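You operate a simulated robot arm through the tools that you are given. There is no shell and no other tool.

You are at the controls of a simulated robot arm. One attempt, no reset.

TASK
Put the white card back on the stepped shelf's lower board and set machine 4 up for the purple card.
Fine: stand the purple card on the NOW RUNNING step; size dial and counter as it says; the style dial stays on A; do not start. Set down upright: white card, what you pick out.

It is judged by the outcome, as a careful person would: the job done as asked, and still so three seconds after it is handed in. It fails if anything else is knocked over, pushed out of place, dropped, spilled or broken.

THE ROBOT
A 7-joint arm with a two-finger parallel gripper, fixed in place. Base frame: the origin is at the foot of the arm, x ahead of it, y to its left, z up. Readings come in m, rad, newtons and seconds.
With the tool pointing down near the work surface it reaches from about 0.3 to 0.72 m from the base axis. Its first joint turns from -2.897 to 2.897 rad. Payload 3.43 kg.
The TCP is the grasp point between the finger pads, 0.034 m short of the fingertips. In the tool frame z runs along the fingers and y along their closing line. The gripper opens to 0.128 m. The fingers are 0.024 m wide and 0.012 m thick; the gripper's body (0.048 by 0.13 m) begins 0.096 m behind the TCP.
Orientation is told as [roll, pitch, yaw] about the base's x, y, z axes, in that order, counted from this pose: with the fingers straight down and closing along the base's y, the tool's x points along the base's -x, its y along +y and its z along -z.

THE INTERFACE
- The arm moves only by the tool servo_tool. Its argument "steps" is a list of rows, each an object (a shift or turn left out is 0, a gripper value left out holds the last) with "offset": the shift along the tool's x, y, z in m, a list of three; "delta_rot": the turn, a rotation vector about the tool's x, y, z in rad, a list of three; "hand": the opening in per cent of the stroke, from 0 (shut) to 100 (fully open). In form: [{"offset": [x, y, z], "delta_rot": [ax, ay, az], "hand": hand}, ...]. A call has 1 to 20 rows; each row shifts and turns the commanded pose from where the row before left it, along the tool's axes as they then stand. Each row takes 0.2 s and may step no farther than 0.05 m and 0.15 rad from the row before; otherwise, or with a gripper value out of range, the whole call is refused. Where a pose cannot be reached the arm comes as near as it can. A force on the tool above 40 N (or 10 N above the force at the start of the call, whichever is more), or a blocked arm, ends the call early, and 0.2 s more pass. The fingers move at their own pace (about 0.108 m/s each) and stop on an object; they squeeze with about 29 N. The grip force told is the motor's: it shows also when the fingers shut on nothing. Time passes only in rows, and 0.2 s behind the last, so rows that do not move let the fingers close. It gives the time, the measured TCP pose, the force on the tool (base axes), the opening and the grip force at its end, in the units of the frame above (readings bear some noise), with the torque about the TCP (base axes, N m) and any sound that the robot's microphone picked up.
- Cameras (640 x 400 px; columns grow to the right, rows downward): "scene" is fixed at [0.0507, -0.5004, 1.5421]; the picture's right is [0.93, -0.36, 0.00], its down [-0.17, -0.44, -0.88] and it looks along [0.32, 0.82, -0.47] (base axes); focal length 322 px, centre (320, 200). "wrist" rides on the gripper at [0.076, -0.011, -0.16] in the tool frame; the picture's right is [0.15, 0.99, 0.00], its down [-0.88, 0.13, -0.46] and it looks along [-0.45, 0.07, 0.89] (tool axes); focal length 234 px, centre (320, 200). There is no depth. A picture from a camera that has moved, and an enlarged one, comes with that camera's place and axes in the base frame and with its lens.
- get_image(camera): a new picture of that camera. It takes no simulated time.
- raise_lower(by): slides the trunk up (or, below 0, down) by that many m; the arm rides with it, the base frame stays. It gives what a move gives, with no picture.
- close_up(camera, box): a new picture of the part [left, top, right, bottom] of that camera's present view, enlarged. It takes no simulated time.
- job_done(): hands the job in; it is judged then, once.

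Places have to be worked out from the pictures, the camera data and where the tool is seen. Open the gripper and draw the arm clear of the work before you hand the job in, unless the task says otherwise.

The tools are called as a command line: name --argument value ..., lists and objects as JSON in quotes. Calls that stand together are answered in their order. servo_tool: Moves the arm, as the interface text tells. Its arguments: {"type":"object","properties":{"steps":{"type":"array"}},"required":["steps"]} The other tools are called the same way: raise_lower (by) slides the trunk up or down; get_image (camera) takes a picture; close_up (camera, box) takes an enlarged picture of a part of a camera's view; job_done () hands the job in.

At the start:

```text
time_s: 0.0
tcp_pos: [0.3905, 0.1568, 1.299]
tool_rot: [0.001, 0.0, -0.001]
contact_force: [0.1, -0.9, 0.6]
ft_torque: [0.05, 0.02, 0.0]
opening: 0.128
grip_force: 0.1
trunk travel left (down, up): [-0.25, 0.074]
```

scene: 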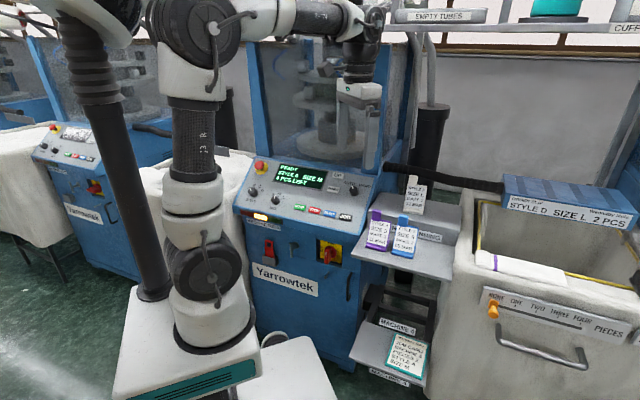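
wrist: 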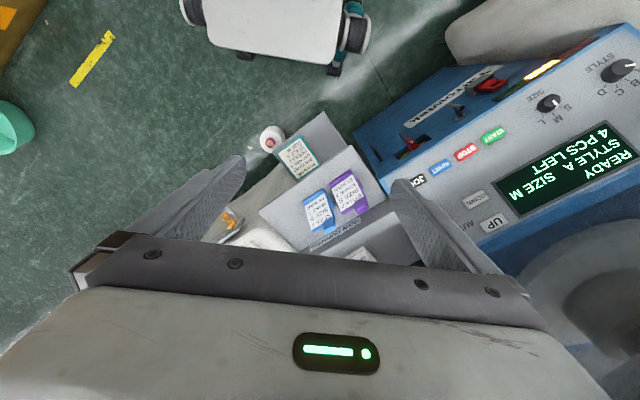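

I start by examining the scene more closely: the panel, the shelves, and the cards.

close_up --camera "scene" --box '[230, 150, 380, 244]'

close_up --camera "scene" --box '[340, 170, 468, 250]'

close_up --camera "scene" --box '[340, 280, 468, 400]'

close_up --camera "scene" --box '[460, 160, 640, 380]'

close_up --camera "wrist" --box '[220, 100, 420, 260]'

close_up --camera "wrist" --box '[380, 20, 640, 260]'

```text
4.26 times, centred on (305, 197) of scene
camera zoom: at [0.0507, -0.5004, 1.5421], right [0.93, -0.36, 0.0], down [-0.17, -0.44, -0.88], along [0.32, 0.82, -0.47], focal length 1372 px, centre (384, 213)
```

zoom: 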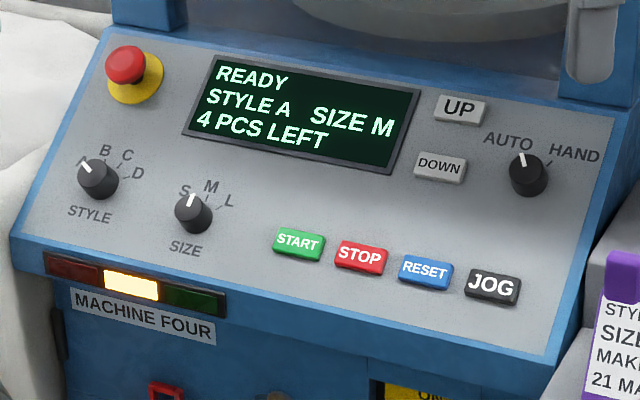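

```text
5.00 times, centred on (404, 210) of scene
camera zoom: at [0.0507, -0.5004, 1.5421], right [0.93, -0.36, 0.0], down [-0.17, -0.44, -0.88], along [0.32, 0.82, -0.47], focal length 1612 px, centre (-100, 150)
```

zoom: 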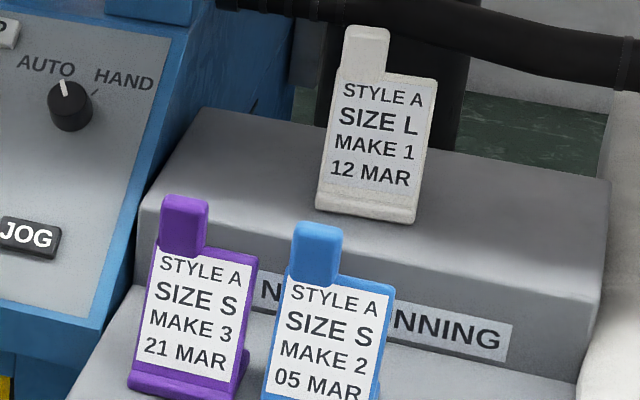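

```text
3.33 times, centred on (404, 340) of scene
camera zoom: at [0.0507, -0.5004, 1.5421], right [0.93, -0.36, 0.0], down [-0.17, -0.44, -0.88], along [0.32, 0.82, -0.47], focal length 1075 px, centre (40, -267)
```

zoom: 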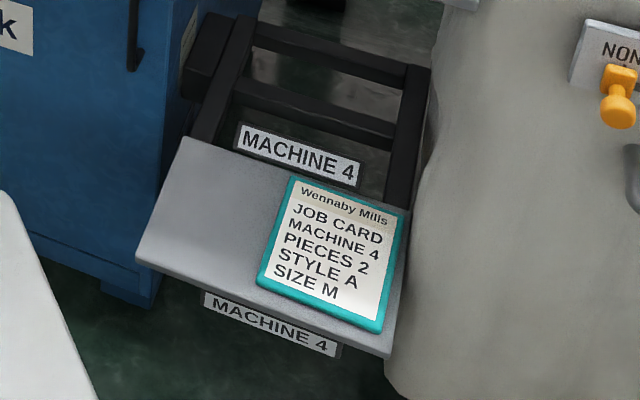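

```text
1.82 times, centred on (550, 270) of scene
camera zoom: at [0.0507, -0.5004, 1.5421], right [0.93, -0.36, 0.0], down [-0.17, -0.44, -0.88], along [0.32, 0.82, -0.47], focal length 586 px, centre (-98, 73)
```

zoom: 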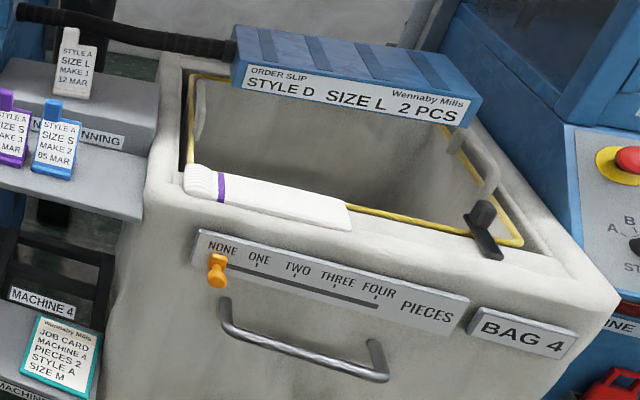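

```text
2.50 times, centred on (320, 180) of wrist
camera zoom: at [0.3161, 0.1457, 1.4599], right [-0.15, 0.99, 0.0], down [0.88, 0.13, 0.46], along [0.45, 0.07, -0.89], focal length 585 px, centre (320, 250)
```

zoom: 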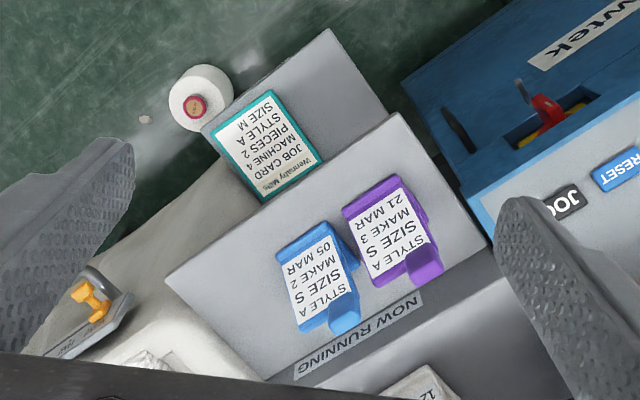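

```text
1.67 times, centred on (510, 140) of wrist
camera zoom: at [0.3161, 0.1457, 1.4599], right [-0.15, 0.99, 0.0], down [0.88, 0.13, 0.46], along [0.45, 0.07, -0.89], focal length 390 px, centre (3, 300)
```

zoom: 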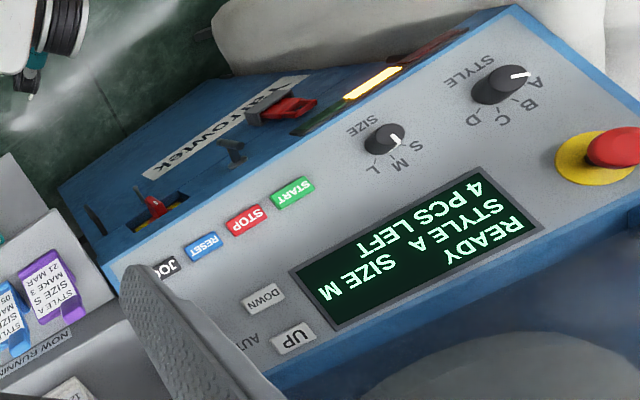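

The white card is on the upper step, which carries the NOW RUNNING label. The purple card reads STYLE A, SIZE S, MAKE 3. Machine 4 shows size M and 4 pcs, so it needs size S and one press of DOWN. I'll move the wrist camera back and turn it to face the panel so I can measure.

servo_tool --steps '[{"offset": [0.03, 0.036, 0]}, {"offset": [0.03, 0.036, 0]}, {"offset": [0.03, 0.036, 0]}, {"offset": [0.03, 0.036, 0]}, {"delta_rot": [0, 0, -0.147]}, {"delta_rot": [0, 0, -0.147]}, {"delta_rot": [0, 0, -0.147]}, {"delta_rot": [0, 0, -0.147]}, {"delta_rot": [0, 0, -0.147]}, {}]'

get_image --camera "wrist"

get_image --camera "scene"

```text
time_s: 2.2
tcp_pos: [0.2733, 0.3002, 1.2995]
tool_rot: [0.0, 0.0, 0.737]
contact_force: [-0.5, 0.2, 0.1]
ft_torque: [0.02, 0.02, 0.02]
opening: 0.1279
grip_force: 0.2
trunk travel left (down, up): [-0.25, 0.074]
```

```text
taken
camera wrist: at [0.2241, 0.241, 1.4606], right [-0.77, 0.63, 0.0], down [0.56, 0.69, 0.46], along [0.29, 0.35, -0.89], focal length 234 px, centre (320, 200)
```

wrist: 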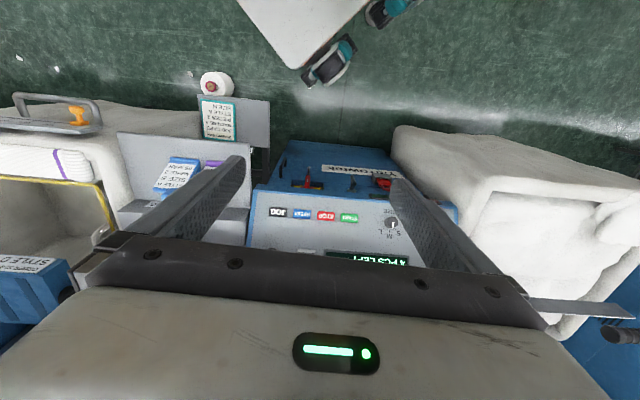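

```text
taken
```

scene: 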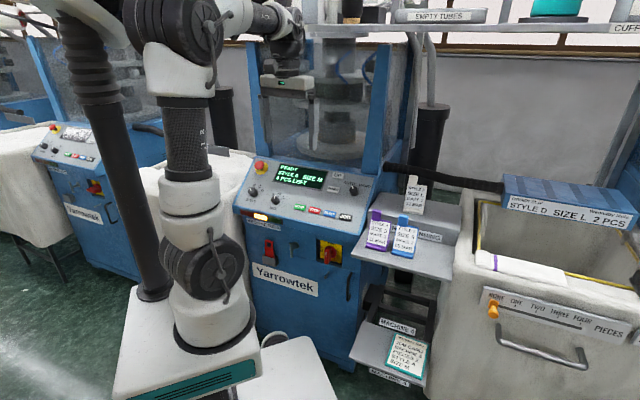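

The buttons run almost parallel to the image row, so the machine faces about 45° in base yaw. I'll take close-ups from this pose to measure.

close_up --camera "wrist" --box '[240, 140, 440, 265]'

close_up --camera "wrist" --box '[100, 90, 260, 190]'

```text
3.20 times, centred on (340, 202) of wrist
camera zoom: at [0.2241, 0.241, 1.4606], right [-0.77, 0.63, 0.0], down [0.56, 0.69, 0.46], along [0.29, 0.35, -0.89], focal length 749 px, centre (256, 192)
```

zoom: 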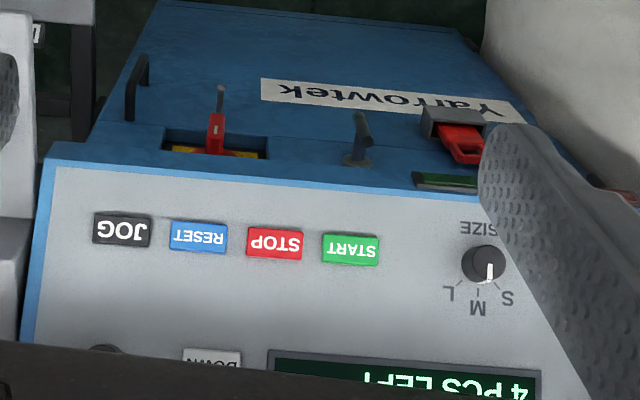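

```text
4.00 times, centred on (180, 140) of wrist
camera zoom: at [0.2241, 0.241, 1.4606], right [-0.77, 0.63, 0.0], down [0.56, 0.69, 0.46], along [0.29, 0.35, -0.89], focal length 937 px, centre (880, 440)
```

zoom: 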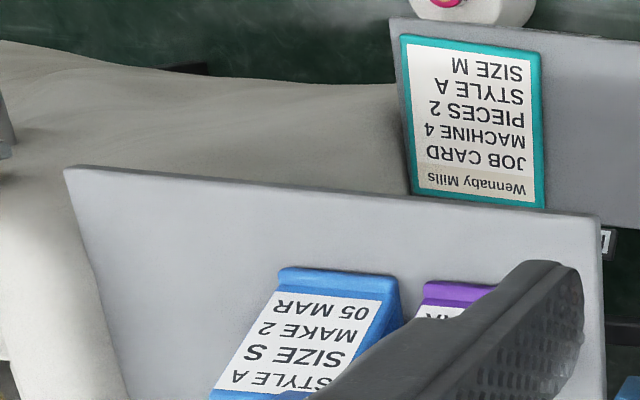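

The lower board's top is at z≈0.91, and the purple card's label is near (0.546, 0.25, 0.955). I'll turn the gripper to about yaw -45°, so its closing line runs along the cards' depth, and tilt it for a side view of the cards.

servo_tool --steps '[{"delta_rot": [0, 0, 0.147]}, {"delta_rot": [0, 0, 0.147]}, {"delta_rot": [0, 0, 0.147]}, {"delta_rot": [0, 0, 0.147]}, {"delta_rot": [0, 0, 0.147]}, {"delta_rot": [0, 0, 0.147]}, {"delta_rot": [0, 0, 0.147]}, {"delta_rot": [0, 0, 0.147]}, {"delta_rot": [0, 0, 0.147]}, {"delta_rot": [0, 0, 0.147]}, {"delta_rot": [0, 0, 0.052]}, {"offset": [-0.012, 0.04, 0]}, {"offset": [-0.012, 0.04, 0]}, {"offset": [-0.012, 0.04, 0]}, {"offset": [-0.012, 0.04, 0]}, {}]'

servo_tool --steps '[{"delta_rot": [0, -0.125, 0]}, {"delta_rot": [0, -0.125, 0]}, {"delta_rot": [0, -0.125, 0]}, {"delta_rot": [0, -0.125, 0]}, {}]'

get_image --camera "wrist"

get_image --camera "scene"

```text
time_s: 5.6
tcp_pos: [0.4186, 0.3789, 1.3022]
tool_rot: [0.0, 0.001, -0.784]
contact_force: [-0.1, -0.4, -0.7]
ft_torque: [-0.02, 0.02, 0.0]
opening: 0.1279
grip_force: 0.1
trunk travel left (down, up): [-0.25, 0.074]
```

```text
time_s: 6.8
tcp_pos: [0.419, 0.3809, 1.3005]
tool_rot: [0.0, -0.504, -0.787]
contact_force: [-0.3, 0.2, 0.6]
ft_torque: [-0.03, -0.01, -0.02]
opening: 0.1278
grip_force: 0.1
trunk travel left (down, up): [-0.25, 0.074]
```

```text
taken
camera wrist: at [0.3105, 0.473, 1.4043], right [0.61, 0.79, -0.07], down [0.48, -0.3, 0.82], along [0.63, -0.54, -0.56], focal length 234 px, centre (320, 200)
```

wrist: 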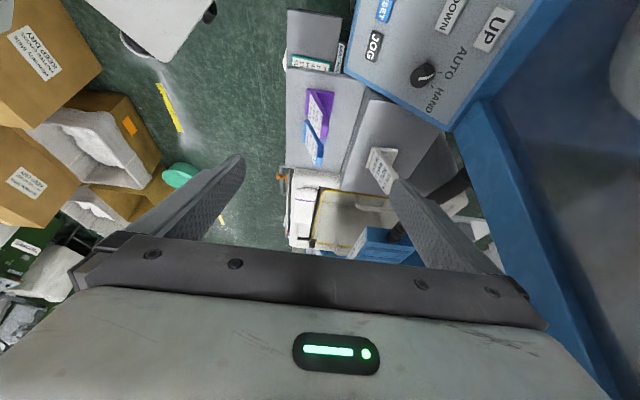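

```text
taken
```

scene: 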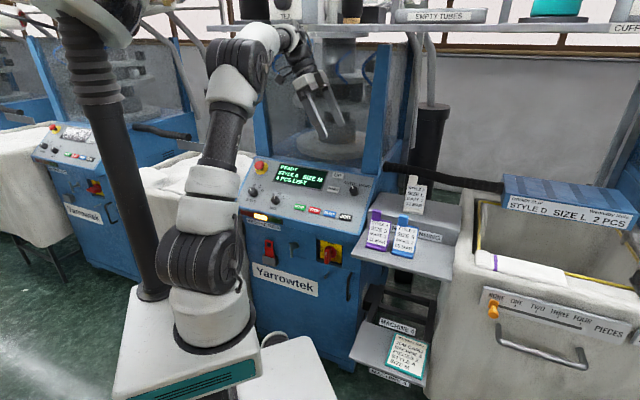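

The cards can now be seen edge-on from the machine side. I'll zoom in on them.

close_up --camera "wrist" --box '[270, 70, 430, 200]'

close_up --camera "wrist" --box '[285, 80, 349, 120]'

close_up --camera "wrist" --box '[350, 130, 430, 210]'

```text
3.08 times, centred on (350, 135) of wrist
camera zoom: at [0.3105, 0.473, 1.4043], right [0.61, 0.79, -0.07], down [0.48, -0.3, 0.82], along [0.63, -0.54, -0.56], focal length 720 px, centre (228, 400)
```

zoom: 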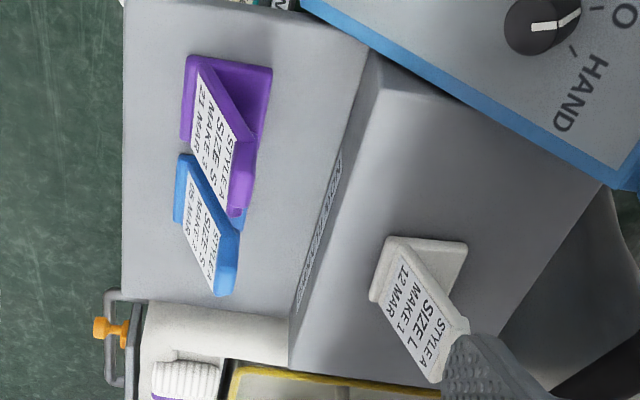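

```text
10.00 times, centred on (317, 100) of wrist
camera zoom: at [0.3105, 0.473, 1.4043], right [0.61, 0.79, -0.07], down [0.48, -0.3, 0.82], along [0.63, -0.54, -0.56], focal length 2342 px, centre (350, 1200)
```

zoom: 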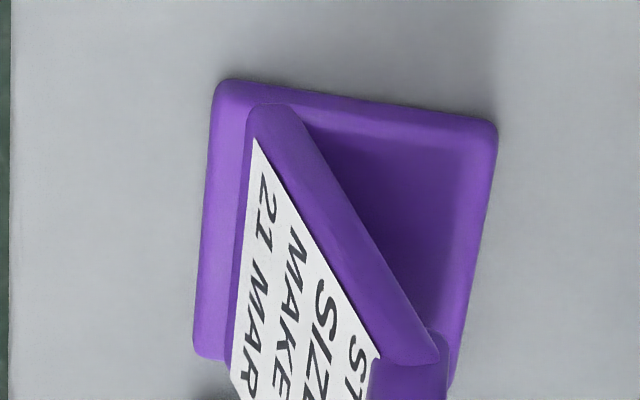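

```text
5.00 times, centred on (390, 170) of wrist
camera zoom: at [0.3105, 0.473, 1.4043], right [0.61, 0.79, -0.07], down [0.48, -0.3, 0.82], along [0.63, -0.54, -0.56], focal length 1171 px, centre (-30, 350)
```

zoom: 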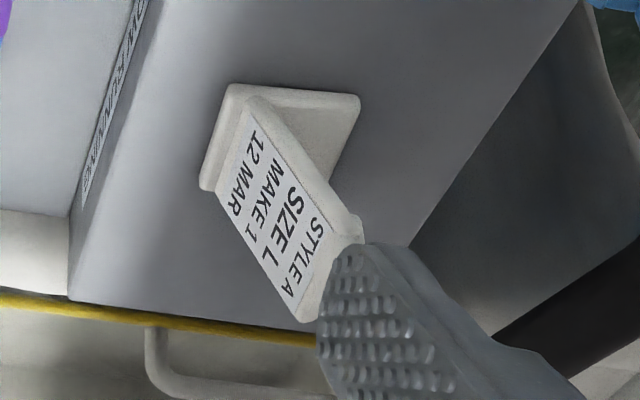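

Measured so far:
- **Card shape:** each has a base of about 0.069 x 0.064 m, a label plate leaning back, and a tab at the top left. Overall height is about 0.115 m.
- **Purple card:** base centre is about (0.547, 0.242).
- **White card:** about (0.726, 0.31) on the step, which is at z≈0.975.

The white card is far out, so I'll pinch its tab side to side with the tool pitched inward. I'll turn back to yaw +45° and check the reach.

servo_tool --steps '[{"delta_rot": [0, 0.126, 0]}, {"delta_rot": [0, 0.126, 0]}, {"delta_rot": [0, 0.126, 0]}, {"delta_rot": [0, 0.126, 0]}, {"delta_rot": [0, 0, -0.143]}, {"delta_rot": [0, 0, -0.143]}, {"delta_rot": [0, 0, -0.143]}, {"delta_rot": [0, 0, -0.143]}, {"delta_rot": [0, 0, -0.143]}, {"delta_rot": [0, 0, -0.143]}, {"delta_rot": [0, 0, -0.143]}, {"delta_rot": [0, 0, -0.143]}, {"delta_rot": [0, 0, -0.143]}, {"delta_rot": [0, 0, -0.143]}, {"delta_rot": [0, 0, -0.143]}, {"offset": [-0.003, -0.048, 0]}, {"offset": [-0.003, -0.048, 0]}, {"offset": [-0.003, -0.048, 0]}, {"offset": [-0.003, -0.048, 0]}, {"offset": [-0.003, -0.048, 0]}]'

servo_tool --steps '[{"delta_rot": [0, -0.13, 0]}, {"delta_rot": [0, -0.13, 0]}, {"delta_rot": [0, -0.13, 0]}, {}]'

get_image --camera "wrist"

get_image --camera "scene"

```text
time_s: 11.0
tcp_pos: [0.5959, 0.2163, 1.296]
tool_rot: [0.004, 0.002, 0.786]
contact_force: [0.2, -0.3, -0.6]
ft_torque: [-0.01, 0.01, 0.0]
opening: 0.1282
grip_force: 0.2
out of reach, approached as far as the arm can: row 20
trunk travel left (down, up): [-0.25, 0.074]
```

```text
time_s: 12.0
tcp_pos: [0.5962, 0.2175, 1.298]
tool_rot: [0.004, -0.391, 0.784]
contact_force: [-0.7, -0.5, -0.1]
ft_torque: [-0.01, 0.0, -0.02]
opening: 0.1282
grip_force: 0.1
trunk travel left (down, up): [-0.25, 0.074]
```

```text
taken
camera wrist: at [0.511, 0.1174, 1.4161], right [-0.8, 0.6, -0.05], down [0.36, 0.54, 0.76], along [0.49, 0.58, -0.65], focal length 234 px, centre (320, 200)
```

wrist: 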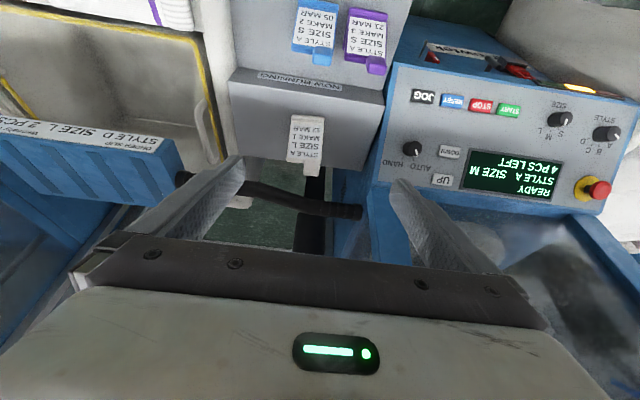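

```text
taken
```

scene: 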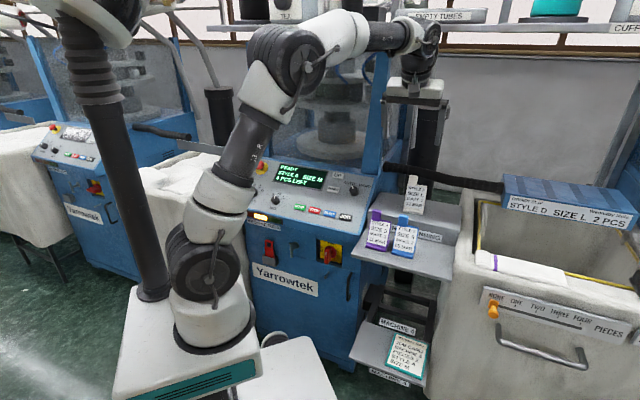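

This view shows everything well. I'll take close-ups of the white card, the purple and blue cards, and the panel.

close_up --camera "wrist" --box '[260, 70, 388, 190]'

close_up --camera "wrist" --box '[280, 0, 408, 80]'

close_up --camera "wrist" --box '[390, 70, 630, 220]'

```text
3.33 times, centred on (324, 130) of wrist
camera zoom: at [0.511, 0.1174, 1.4161], right [-0.8, 0.6, -0.05], down [0.36, 0.54, 0.76], along [0.49, 0.58, -0.65], focal length 781 px, centre (307, 433)
```

zoom: 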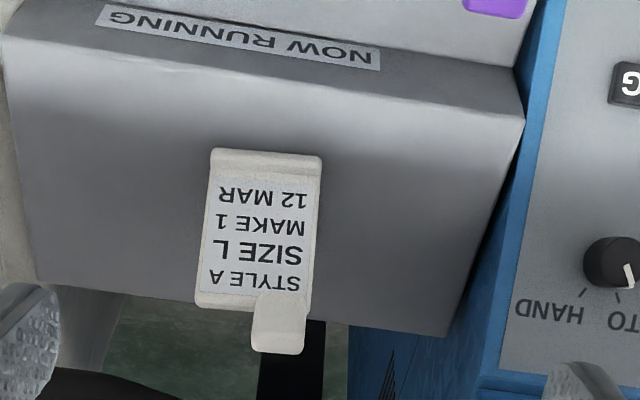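

```text
5.00 times, centred on (344, 40) of wrist
camera zoom: at [0.511, 0.1174, 1.4161], right [-0.8, 0.6, -0.05], down [0.36, 0.54, 0.76], along [0.49, 0.58, -0.65], focal length 1171 px, centre (200, 1000)
```

zoom: 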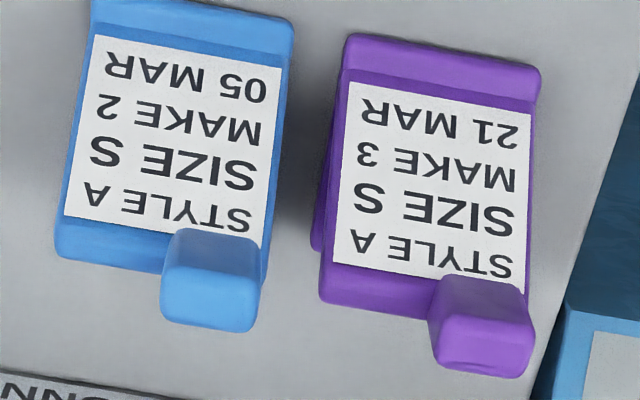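

```text
2.67 times, centred on (510, 145) of wrist
camera zoom: at [0.511, 0.1174, 1.4161], right [-0.8, 0.6, -0.05], down [0.36, 0.54, 0.76], along [0.49, 0.58, -0.65], focal length 624 px, centre (-187, 347)
```

zoom: 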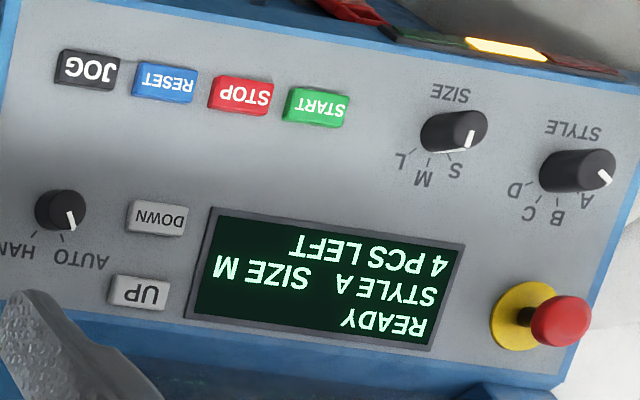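

I get the shelf's facing direction as about 45°. In machine axes (r along its right, i inward):
- **White card's tab top:** about (0.72, 0.335, 1.09).
- **Step:** r from 0.15 to 0.445.
- **Hose:** about 0.13 m behind the card.

I'll approach to just in front of and above the white card to check the reach.

servo_tool --steps '[{"offset": [-0.0207, -0.0012, 0.0431], "hand": 60}, {"offset": [-0.0207, -0.0012, 0.0431]}, {"offset": [-0.0207, -0.0012, 0.0431]}, {}]'

get_image --camera "wrist"

get_image --camera "scene"

```text
time_s: 13.0
tcp_pos: [0.675, 0.2915, 1.2024]
tool_rot: [0.004, -0.388, 0.784]
contact_force: [-0.5, 0.5, -1.0]
ft_torque: [-0.02, -0.03, -0.02]
opening: 0.0771
grip_force: 0.0
trunk travel left (down, up): [-0.25, 0.074]
```

```text
taken
camera wrist: at [0.5915, 0.1905, 1.3204], right [-0.8, 0.6, -0.05], down [0.36, 0.54, 0.76], along [0.49, 0.58, -0.65], focal length 234 px, centre (320, 200)
```

wrist: 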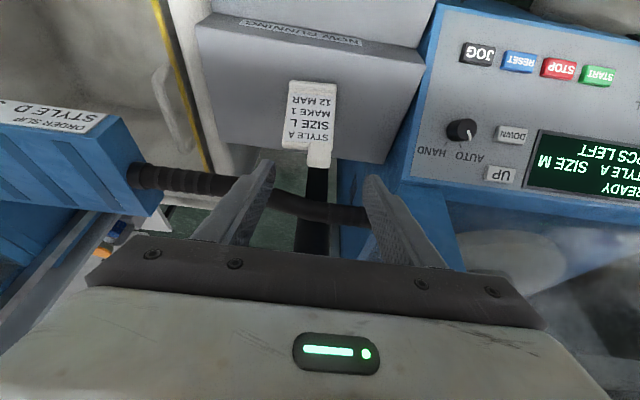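

```text
taken
```

scene: 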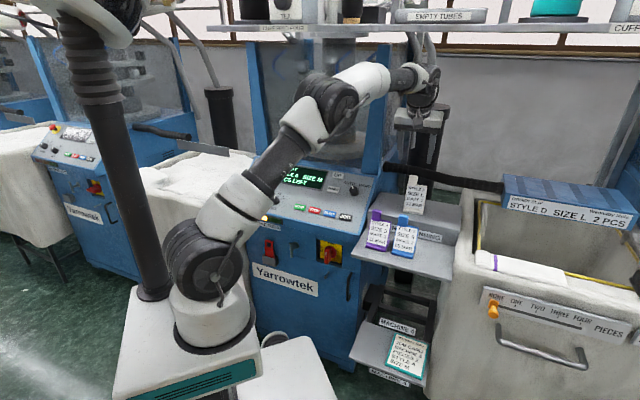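

The pose was reached with no limit reported. I'll take a close-up of the white card to refine its tab position and yaw.

close_up --camera "wrist" --box '[270, 70, 366, 180]'

close_up --camera "scene" --box '[396, 170, 436, 220]'

```text
3.64 times, centred on (318, 125) of wrist
camera zoom: at [0.5915, 0.1905, 1.3204], right [-0.8, 0.6, -0.05], down [0.36, 0.54, 0.76], along [0.49, 0.58, -0.65], focal length 852 px, centre (327, 473)
```

zoom: 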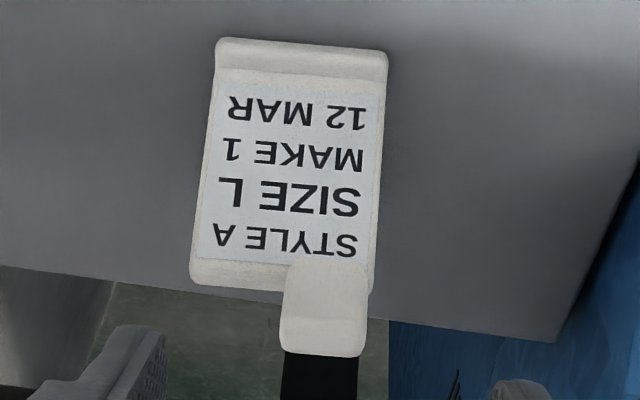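

```text
8.00 times, centred on (416, 195) of scene
camera zoom: at [0.0507, -0.5004, 1.5421], right [0.93, -0.36, 0.0], down [-0.17, -0.44, -0.88], along [0.32, 0.82, -0.47], focal length 2579 px, centre (-448, 240)
```

zoom: 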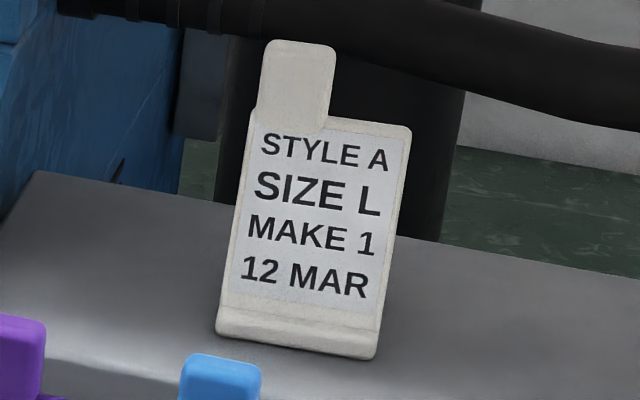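

Refined values for the white card: tab top centre (0.718, 0.333, 1.094), shoulder z≈1.061, and facing direction about 50° (yaw 0.88). I'll align the yaw and hover just above the tab.

servo_tool --steps '[{"delta_rot": [-0.0356, 0, -0.087], "hand": 48}, {"offset": [-0.0105, -0.0033, 0.038]}, {"offset": [-0.0104, -0.0033, 0.0379]}, {}]'

get_image --camera "wrist"

close_up --camera "scene" --box '[370, 100, 466, 230]'

```text
time_s: 14.0
tcp_pos: [0.7117, 0.3226, 1.1424]
tool_rot: [0.003, -0.389, 0.877]
contact_force: [-0.3, 0.2, -0.2]
ft_torque: [0.0, 0.0, 0.03]
opening: 0.0616
grip_force: 0.0
trunk travel left (down, up): [-0.25, 0.074]
```

```text
taken
camera wrist: at [0.6382, 0.2144, 1.2613], right [-0.85, 0.53, -0.05], down [0.31, 0.58, 0.76], along [0.43, 0.63, -0.65], focal length 234 px, centre (320, 200)
```

wrist: 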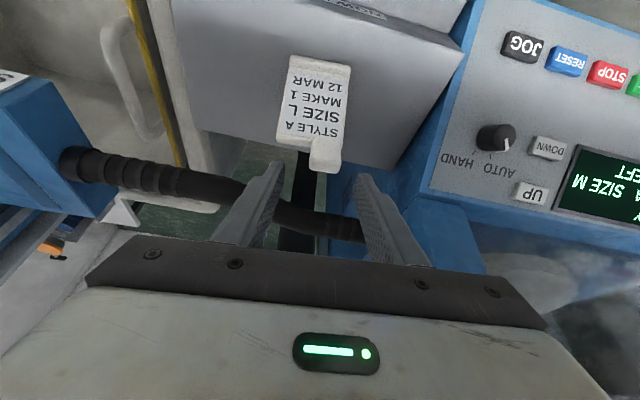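

```text
3.08 times, centred on (418, 165) of scene
camera zoom: at [0.0507, -0.5004, 1.5421], right [0.93, -0.36, 0.0], down [-0.17, -0.44, -0.88], along [0.32, 0.82, -0.47], focal length 992 px, centre (18, 308)
```

zoom: 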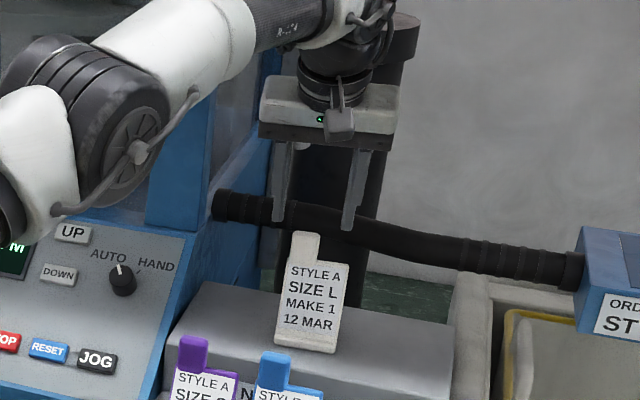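

The tab sits about 4–5 mm toward machine-left of the tool axis, at column 326 against 320. I'll correct that and descend part way around the tab.

servo_tool --steps '[{"offset": [0.0, 0.0045, 0.0]}, {"offset": [0.0057, 0, 0.0139]}, {"offset": [0.0056, 0, 0.0139]}, {}]'

close_up --camera "wrist" --box '[240, 50, 400, 250]'

close_up --camera "scene" --box '[386, 130, 450, 220]'

```text
time_s: 15.0
tcp_pos: [0.7064, 0.3285, 1.1099]
tool_rot: [0.002, -0.39, 0.877]
contact_force: [0.1, 0.2, -0.2]
ft_torque: [-0.01, 0.01, 0.02]
opening: 0.0612
grip_force: 0.1
trunk travel left (down, up): [-0.25, 0.074]
```

```text
2.00 times, centred on (320, 150) of wrist
camera zoom: at [0.6316, 0.2195, 1.2283], right [-0.85, 0.53, -0.05], down [0.31, 0.57, 0.76], along [0.43, 0.63, -0.65], focal length 468 px, centre (320, 300)
```

zoom: 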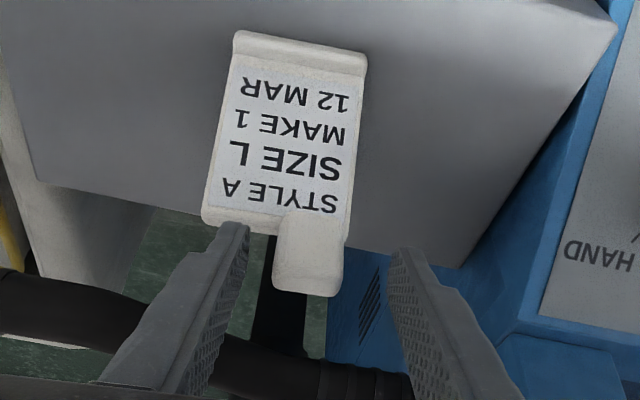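

```text
4.44 times, centred on (418, 175) of scene
camera zoom: at [0.0507, -0.5004, 1.5421], right [0.93, -0.36, 0.0], down [-0.17, -0.44, -0.88], along [0.32, 0.82, -0.47], focal length 1433 px, centre (-116, 311)
```

zoom: 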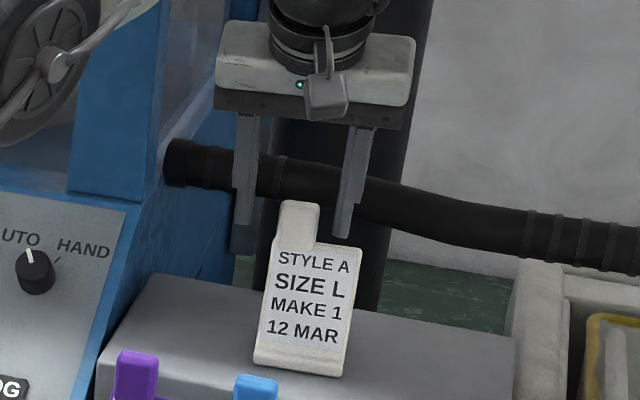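

The tab is now about 4–5 mm to machine-right of the tool axis in both views, because the last shift overshot. I'll correct that and go down 11 mm so the tips sit just above the shoulder.

servo_tool --steps '[{"offset": [0.0, -0.0045, 0.0]}, {"offset": [0.0042, 0, 0.0102]}, {}, {}]'

close_up --camera "wrist" --box '[240, 50, 400, 250]'

close_up --camera "scene" --box '[396, 150, 436, 210]'

```text
time_s: 16.0
tcp_pos: [0.7094, 0.3251, 1.1002]
tool_rot: [0.002, -0.394, 0.878]
contact_force: [0.7, 0.6, 12.2]
ft_torque: [-0.2, -0.48, 0.03]
opening: 0.0614
grip_force: 0.3
trunk travel left (down, up): [-0.25, 0.074]
```

```text
2.00 times, centred on (320, 150) of wrist
camera zoom: at [0.635, 0.2168, 1.219], right [-0.85, 0.53, -0.05], down [0.31, 0.57, 0.76], along [0.43, 0.63, -0.65], focal length 468 px, centre (320, 300)
```

zoom: 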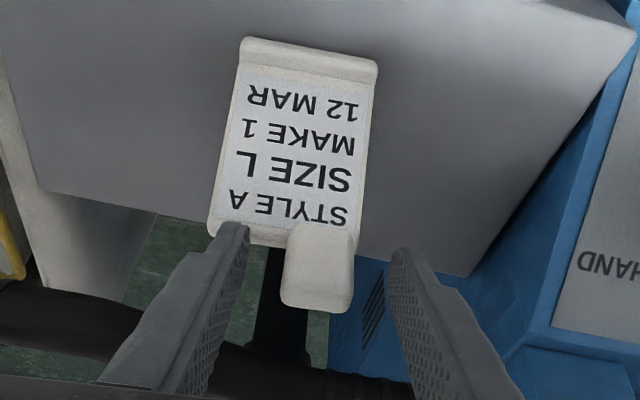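

```text
6.67 times, centred on (416, 180) of scene
camera zoom: at [0.0507, -0.5004, 1.5421], right [0.93, -0.36, 0.0], down [-0.17, -0.44, -0.88], along [0.32, 0.82, -0.47], focal length 2149 px, centre (-320, 333)
```

zoom: 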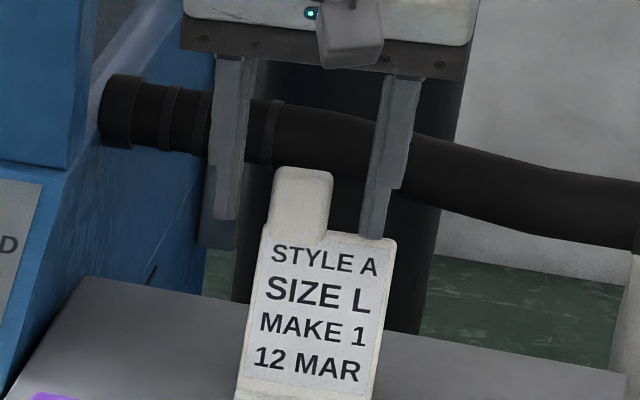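

The right fingertip is touching the card's shoulder, with about 12 N upward, and the tab is centred. I'll lift 4 mm and check the force before closing.

servo_tool --steps '[{"offset": [-0.0015, 0, -0.0037]}, {}, {}]'

```text
time_s: 16.8
tcp_pos: [0.7091, 0.3243, 1.1013]
tool_rot: [0.006, -0.39, 0.877]
contact_force: [0.3, -0.5, 1.8]
ft_torque: [-0.06, -0.1, -0.06]
opening: 0.0617
grip_force: 0.1
trunk travel left (down, up): [-0.25, 0.074]
```

Almost no contact remains. I'll lift 1.5 mm more and close on the tab.

servo_tool --steps '[{"offset": [-0.0005, 0, -0.0014]}, {"hand": 30}, {"hand": 20}, {"hand": 15}, {"hand": 10}, {}, {}]'

close_up --camera "wrist" --box '[240, 50, 400, 250]'

close_up --camera "scene" --box '[396, 150, 436, 210]'

```text
time_s: 18.4
tcp_pos: [0.7089, 0.3253, 1.1024]
tool_rot: [0.005, -0.39, 0.879]
contact_force: [-0.6, -0.1, -0.4]
ft_torque: [-0.05, -0.01, 0.0]
opening: 0.0288
grip_force: 28.6
trunk travel left (down, up): [-0.25, 0.074]
```

```text
2.00 times, centred on (320, 150) of wrist
camera zoom: at [0.6348, 0.2173, 1.2218], right [-0.85, 0.53, -0.05], down [0.31, 0.57, 0.76], along [0.43, 0.63, -0.65], focal length 468 px, centre (320, 300)
```

zoom: 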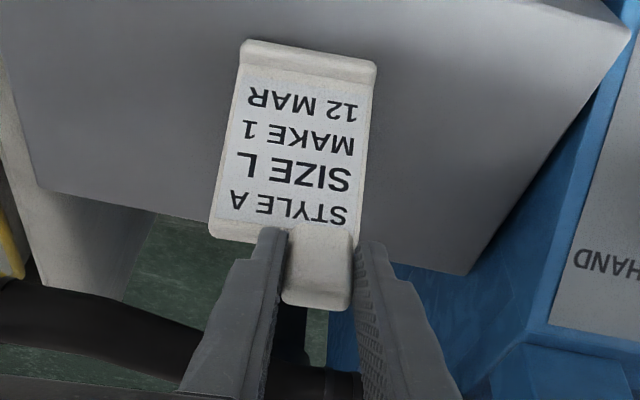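

```text
6.67 times, centred on (416, 180) of scene
camera zoom: at [0.0507, -0.5004, 1.5421], right [0.93, -0.36, 0.0], down [-0.17, -0.44, -0.88], along [0.32, 0.82, -0.47], focal length 2149 px, centre (-320, 333)
```

zoom: 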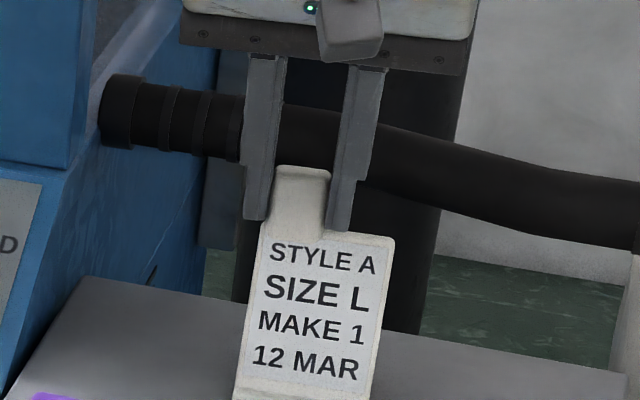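

I've gripped the tab at 28.8 mm, and the card still stands with the same yaw. I'll lift it straight up about 0.1 m.

servo_tool --steps '[{"offset": [-0.0038, 0, -0.0093], "hand": 0}, {"offset": [-0.0095, 0, -0.0231]}, {"offset": [-0.0126, 0, -0.0309]}, {"offset": [-0.0126, 0, -0.0309]}, {}]'

get_image --camera "wrist"

get_image --camera "scene"

```text
time_s: 19.6
tcp_pos: [0.6986, 0.3221, 1.2016]
tool_rot: [0.005, -0.39, 0.878]
contact_force: [0.3, 0.1, -1.0]
ft_torque: [0.04, -0.02, 0.01]
opening: 0.0291
grip_force: 29.3
out of reach, approached as far as the arm can: row 4
trunk travel left (down, up): [-0.25, 0.074]
```

```text
taken
camera wrist: at [0.6254, 0.2141, 1.3201], right [-0.85, 0.53, -0.05], down [0.31, 0.57, 0.76], along [0.43, 0.63, -0.65], focal length 234 px, centre (320, 200)
```

wrist: 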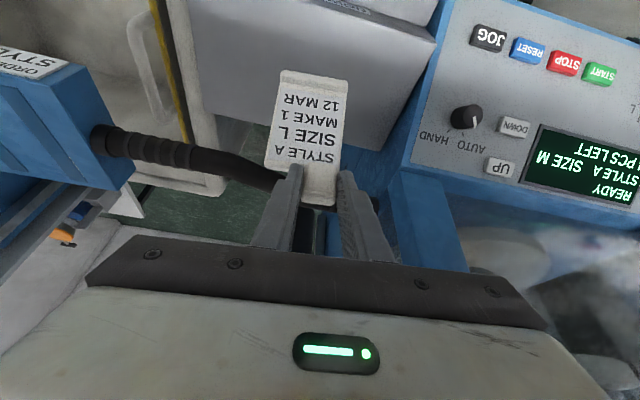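

```text
taken
```

scene: 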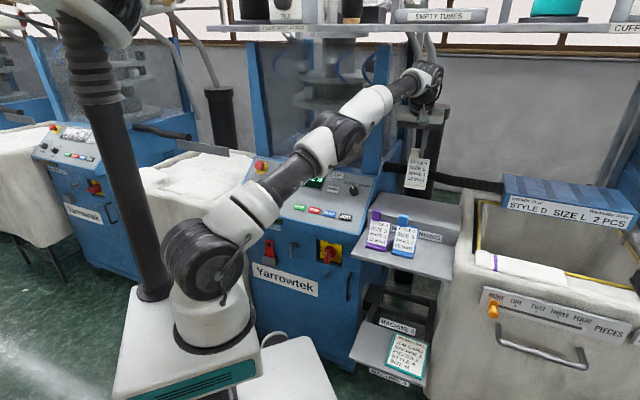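

The card is lifted and held firmly. I'll carry it over to the free space right of the blue card on the lower board, staying high, and square its yaw with the shelf.

servo_tool --steps '[{"offset": [0.0405, -0.0218, -0.0138]}, {"offset": [0.0405, -0.0218, -0.0138]}, {"offset": [0.0405, -0.0218, -0.0138]}, {"offset": [0.0405, -0.0218, -0.0138]}, {"delta_rot": [0.033, 0, 0.08]}, {}]'

get_image --camera "wrist"

get_image --camera "scene"

```text
time_s: 21.0
tcp_pos: [0.6609, 0.1332, 1.1912]
tool_rot: [0.003, -0.389, 0.79]
contact_force: [0.0, 0.2, -0.6]
ft_torque: [0.01, 0.03, -0.04]
opening: 0.0292
grip_force: 28.9
trunk travel left (down, up): [-0.25, 0.074]
```

```text
taken
camera wrist: at [0.5779, 0.0329, 1.3099], right [-0.8, 0.6, -0.05], down [0.36, 0.55, 0.76], along [0.48, 0.59, -0.65], focal length 234 px, centre (320, 200)
```

wrist: 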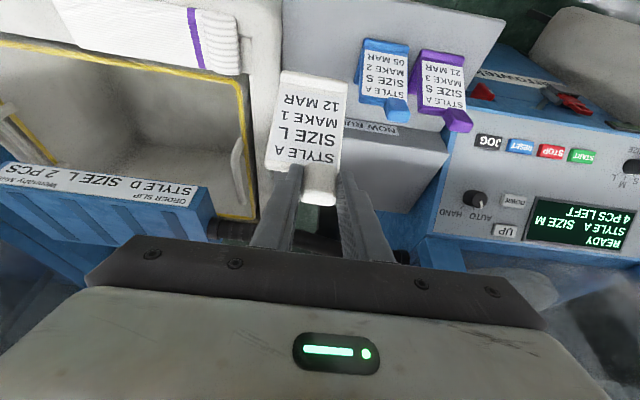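

```text
taken
```

scene: 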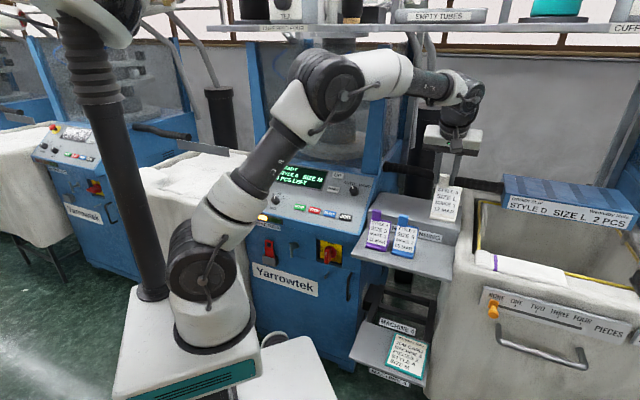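

I'll zoom in to measure the gap between the blue card and the board's right end from here.

close_up --camera "wrist" --box '[260, 0, 450, 130]'

close_up --camera "scene" --box '[355, 160, 475, 290]'

```text
3.08 times, centred on (355, 65) of wrist
camera zoom: at [0.5779, 0.0329, 1.3099], right [-0.8, 0.6, -0.05], down [0.36, 0.55, 0.76], along [0.48, 0.59, -0.65], focal length 720 px, centre (212, 615)
```

zoom: 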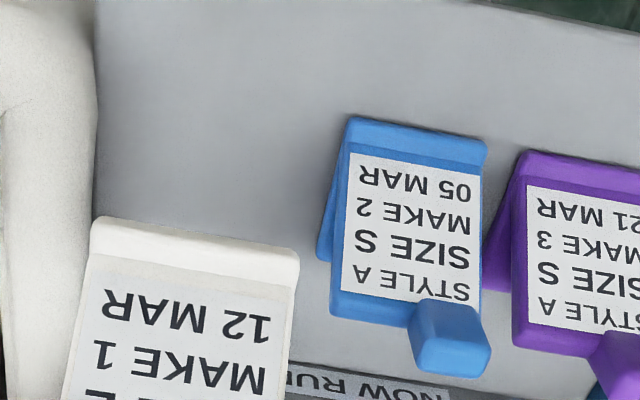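

```text
3.08 times, centred on (415, 225) of scene
camera zoom: at [0.0507, -0.5004, 1.5421], right [0.93, -0.36, 0.0], down [-0.17, -0.44, -0.88], along [0.32, 0.82, -0.47], focal length 992 px, centre (28, 123)
```

zoom: 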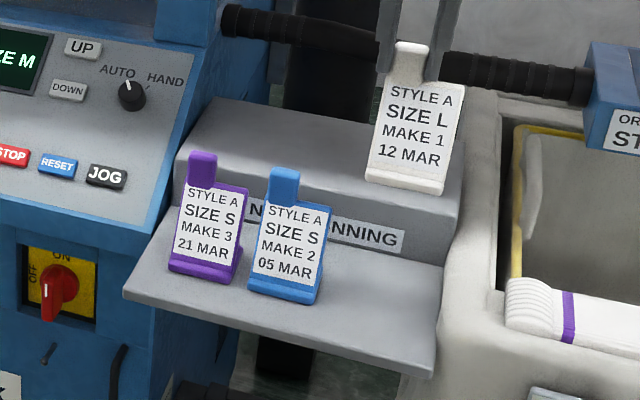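

The free gap is r 0.33–0.448, and the card's base centre is over r≈0.392, which is clear on both sides. I'll lower it most of the way and check.

servo_tool --steps '[{"offset": [0.0159, 0, 0.0389]}, {"offset": [0.0159, 0, 0.0389]}, {"offset": [0.0159, 0, 0.0389]}, {}]'

close_up --camera "wrist" --box '[230, 0, 430, 200]'

close_up --camera "scene" --box '[355, 160, 475, 290]'

```text
time_s: 22.0
tcp_pos: [0.6587, 0.1336, 1.0651]
tool_rot: [0.004, -0.391, 0.791]
contact_force: [0.6, -0.7, -0.4]
ft_torque: [0.03, 0.0, 0.04]
opening: 0.0294
grip_force: 29.2
trunk travel left (down, up): [-0.25, 0.074]
```

```text
2.00 times, centred on (330, 100) of wrist
camera zoom: at [0.5753, 0.033, 1.1845], right [-0.8, 0.6, -0.05], down [0.36, 0.55, 0.76], along [0.48, 0.59, -0.65], focal length 468 px, centre (300, 400)
```

zoom: 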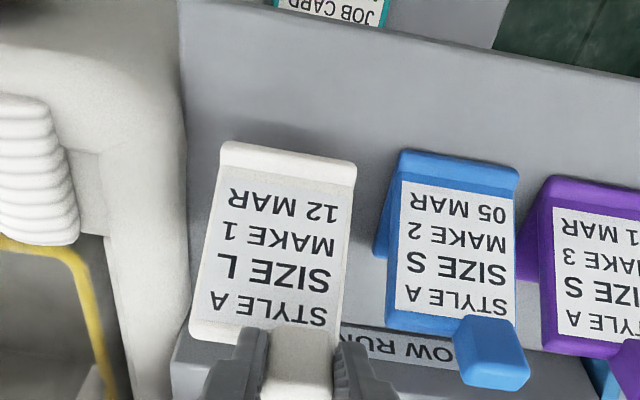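

```text
3.08 times, centred on (415, 225) of scene
camera zoom: at [0.0507, -0.5004, 1.5421], right [0.93, -0.36, 0.0], down [-0.17, -0.44, -0.88], along [0.32, 0.82, -0.47], focal length 992 px, centre (28, 123)
```

zoom: 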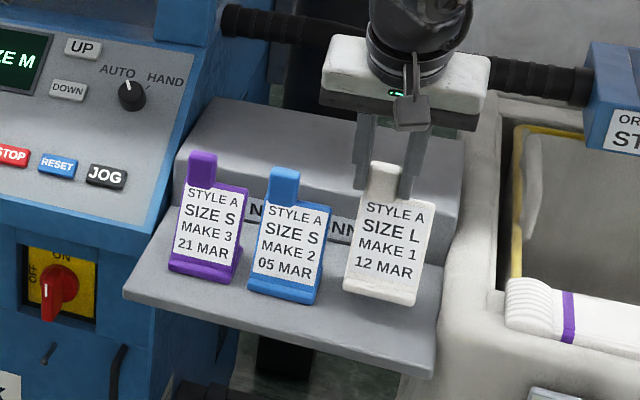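

It's aligned well between the blue card and the board's end. I'll lower toward contact in small steps.

servo_tool --steps '[{"offset": [0.0068, 0, 0.0167]}, {"offset": [0.0008, 0, 0.0018]}, {"offset": [0.0008, 0, 0.0018]}, {"offset": [0.0008, 0, 0.0018]}, {}]'

```text
time_s: 23.2
tcp_pos: [0.66, 0.1375, 1.0409]
tool_rot: [0.005, -0.39, 0.79]
contact_force: [-0.5, -0.4, -0.6]
ft_torque: [0.0, -0.01, 0.0]
opening: 0.0289
grip_force: 28.8
trunk travel left (down, up): [-0.25, 0.074]
```

No contact yet, so I'll go a few millimetres lower.

servo_tool --steps '[{"offset": [0.0008, 0, 0.0018]}, {"offset": [0.0008, 0, 0.0018]}, {}]'

close_up --camera "scene" --box '[395, 200, 455, 270]'

```text
time_s: 24.0
tcp_pos: [0.6589, 0.1369, 1.0366]
tool_rot: [0.003, -0.391, 0.791]
contact_force: [-0.2, 0.5, 2.6]
ft_torque: [-0.15, -0.02, -0.01]
opening: 0.0291
grip_force: 28.9
trunk travel left (down, up): [-0.25, 0.074]
```

```text
5.71 times, centred on (425, 235) of scene
camera zoom: at [0.0507, -0.5004, 1.5421], right [0.93, -0.36, 0.0], down [-0.17, -0.44, -0.88], along [0.32, 0.82, -0.47], focal length 1842 px, centre (-280, 0)
```

zoom: 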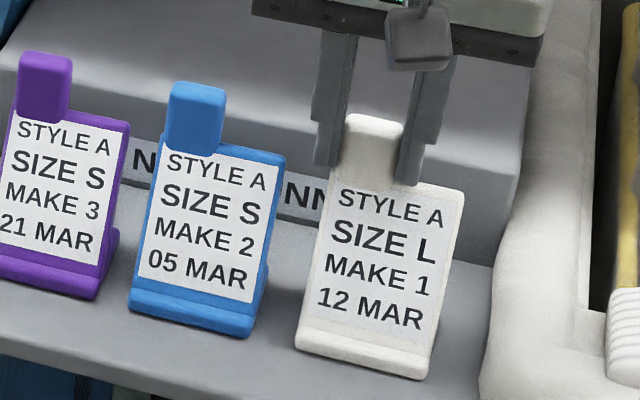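

Contact has started at 2.6 N. I'll press 1 mm further and open slightly to release.

servo_tool --steps '[{"offset": [0.0004, 0, 0.001]}, {}, {"hand": 27}, {"hand": 33}, {"hand": 40}, {}]'

close_up --camera "scene" --box '[395, 200, 455, 270]'

close_up --camera "wrist" --box '[230, 0, 430, 200]'

```text
time_s: 25.4
tcp_pos: [0.6588, 0.1359, 1.0356]
tool_rot: [0.003, -0.391, 0.79]
contact_force: [0.5, 0.1, -0.1]
ft_torque: [0.01, 0.02, -0.02]
opening: 0.0515
grip_force: 0.0
trunk travel left (down, up): [-0.25, 0.074]
```

```text
5.71 times, centred on (425, 235) of scene
camera zoom: at [0.0507, -0.5004, 1.5421], right [0.93, -0.36, 0.0], down [-0.17, -0.44, -0.88], along [0.32, 0.82, -0.47], focal length 1842 px, centre (-280, 0)
```

zoom: 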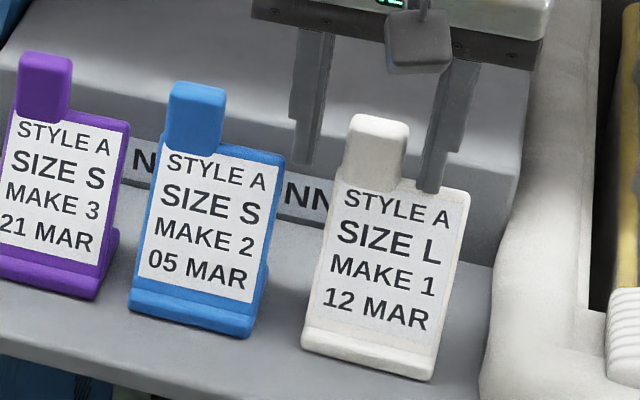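

```text
2.00 times, centred on (330, 100) of wrist
camera zoom: at [0.5756, 0.0352, 1.1548], right [-0.8, 0.6, -0.05], down [0.36, 0.55, 0.76], along [0.48, 0.59, -0.65], focal length 468 px, centre (300, 400)
```

zoom: 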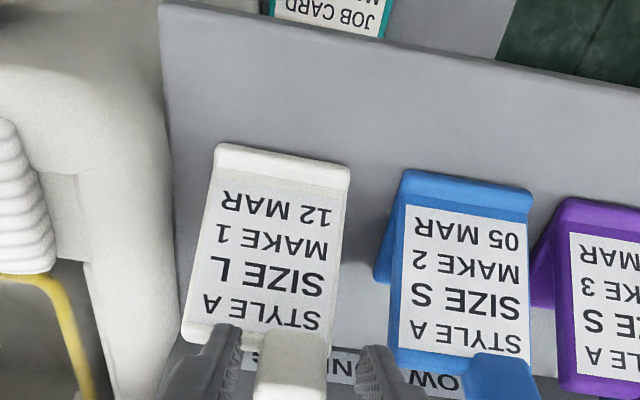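

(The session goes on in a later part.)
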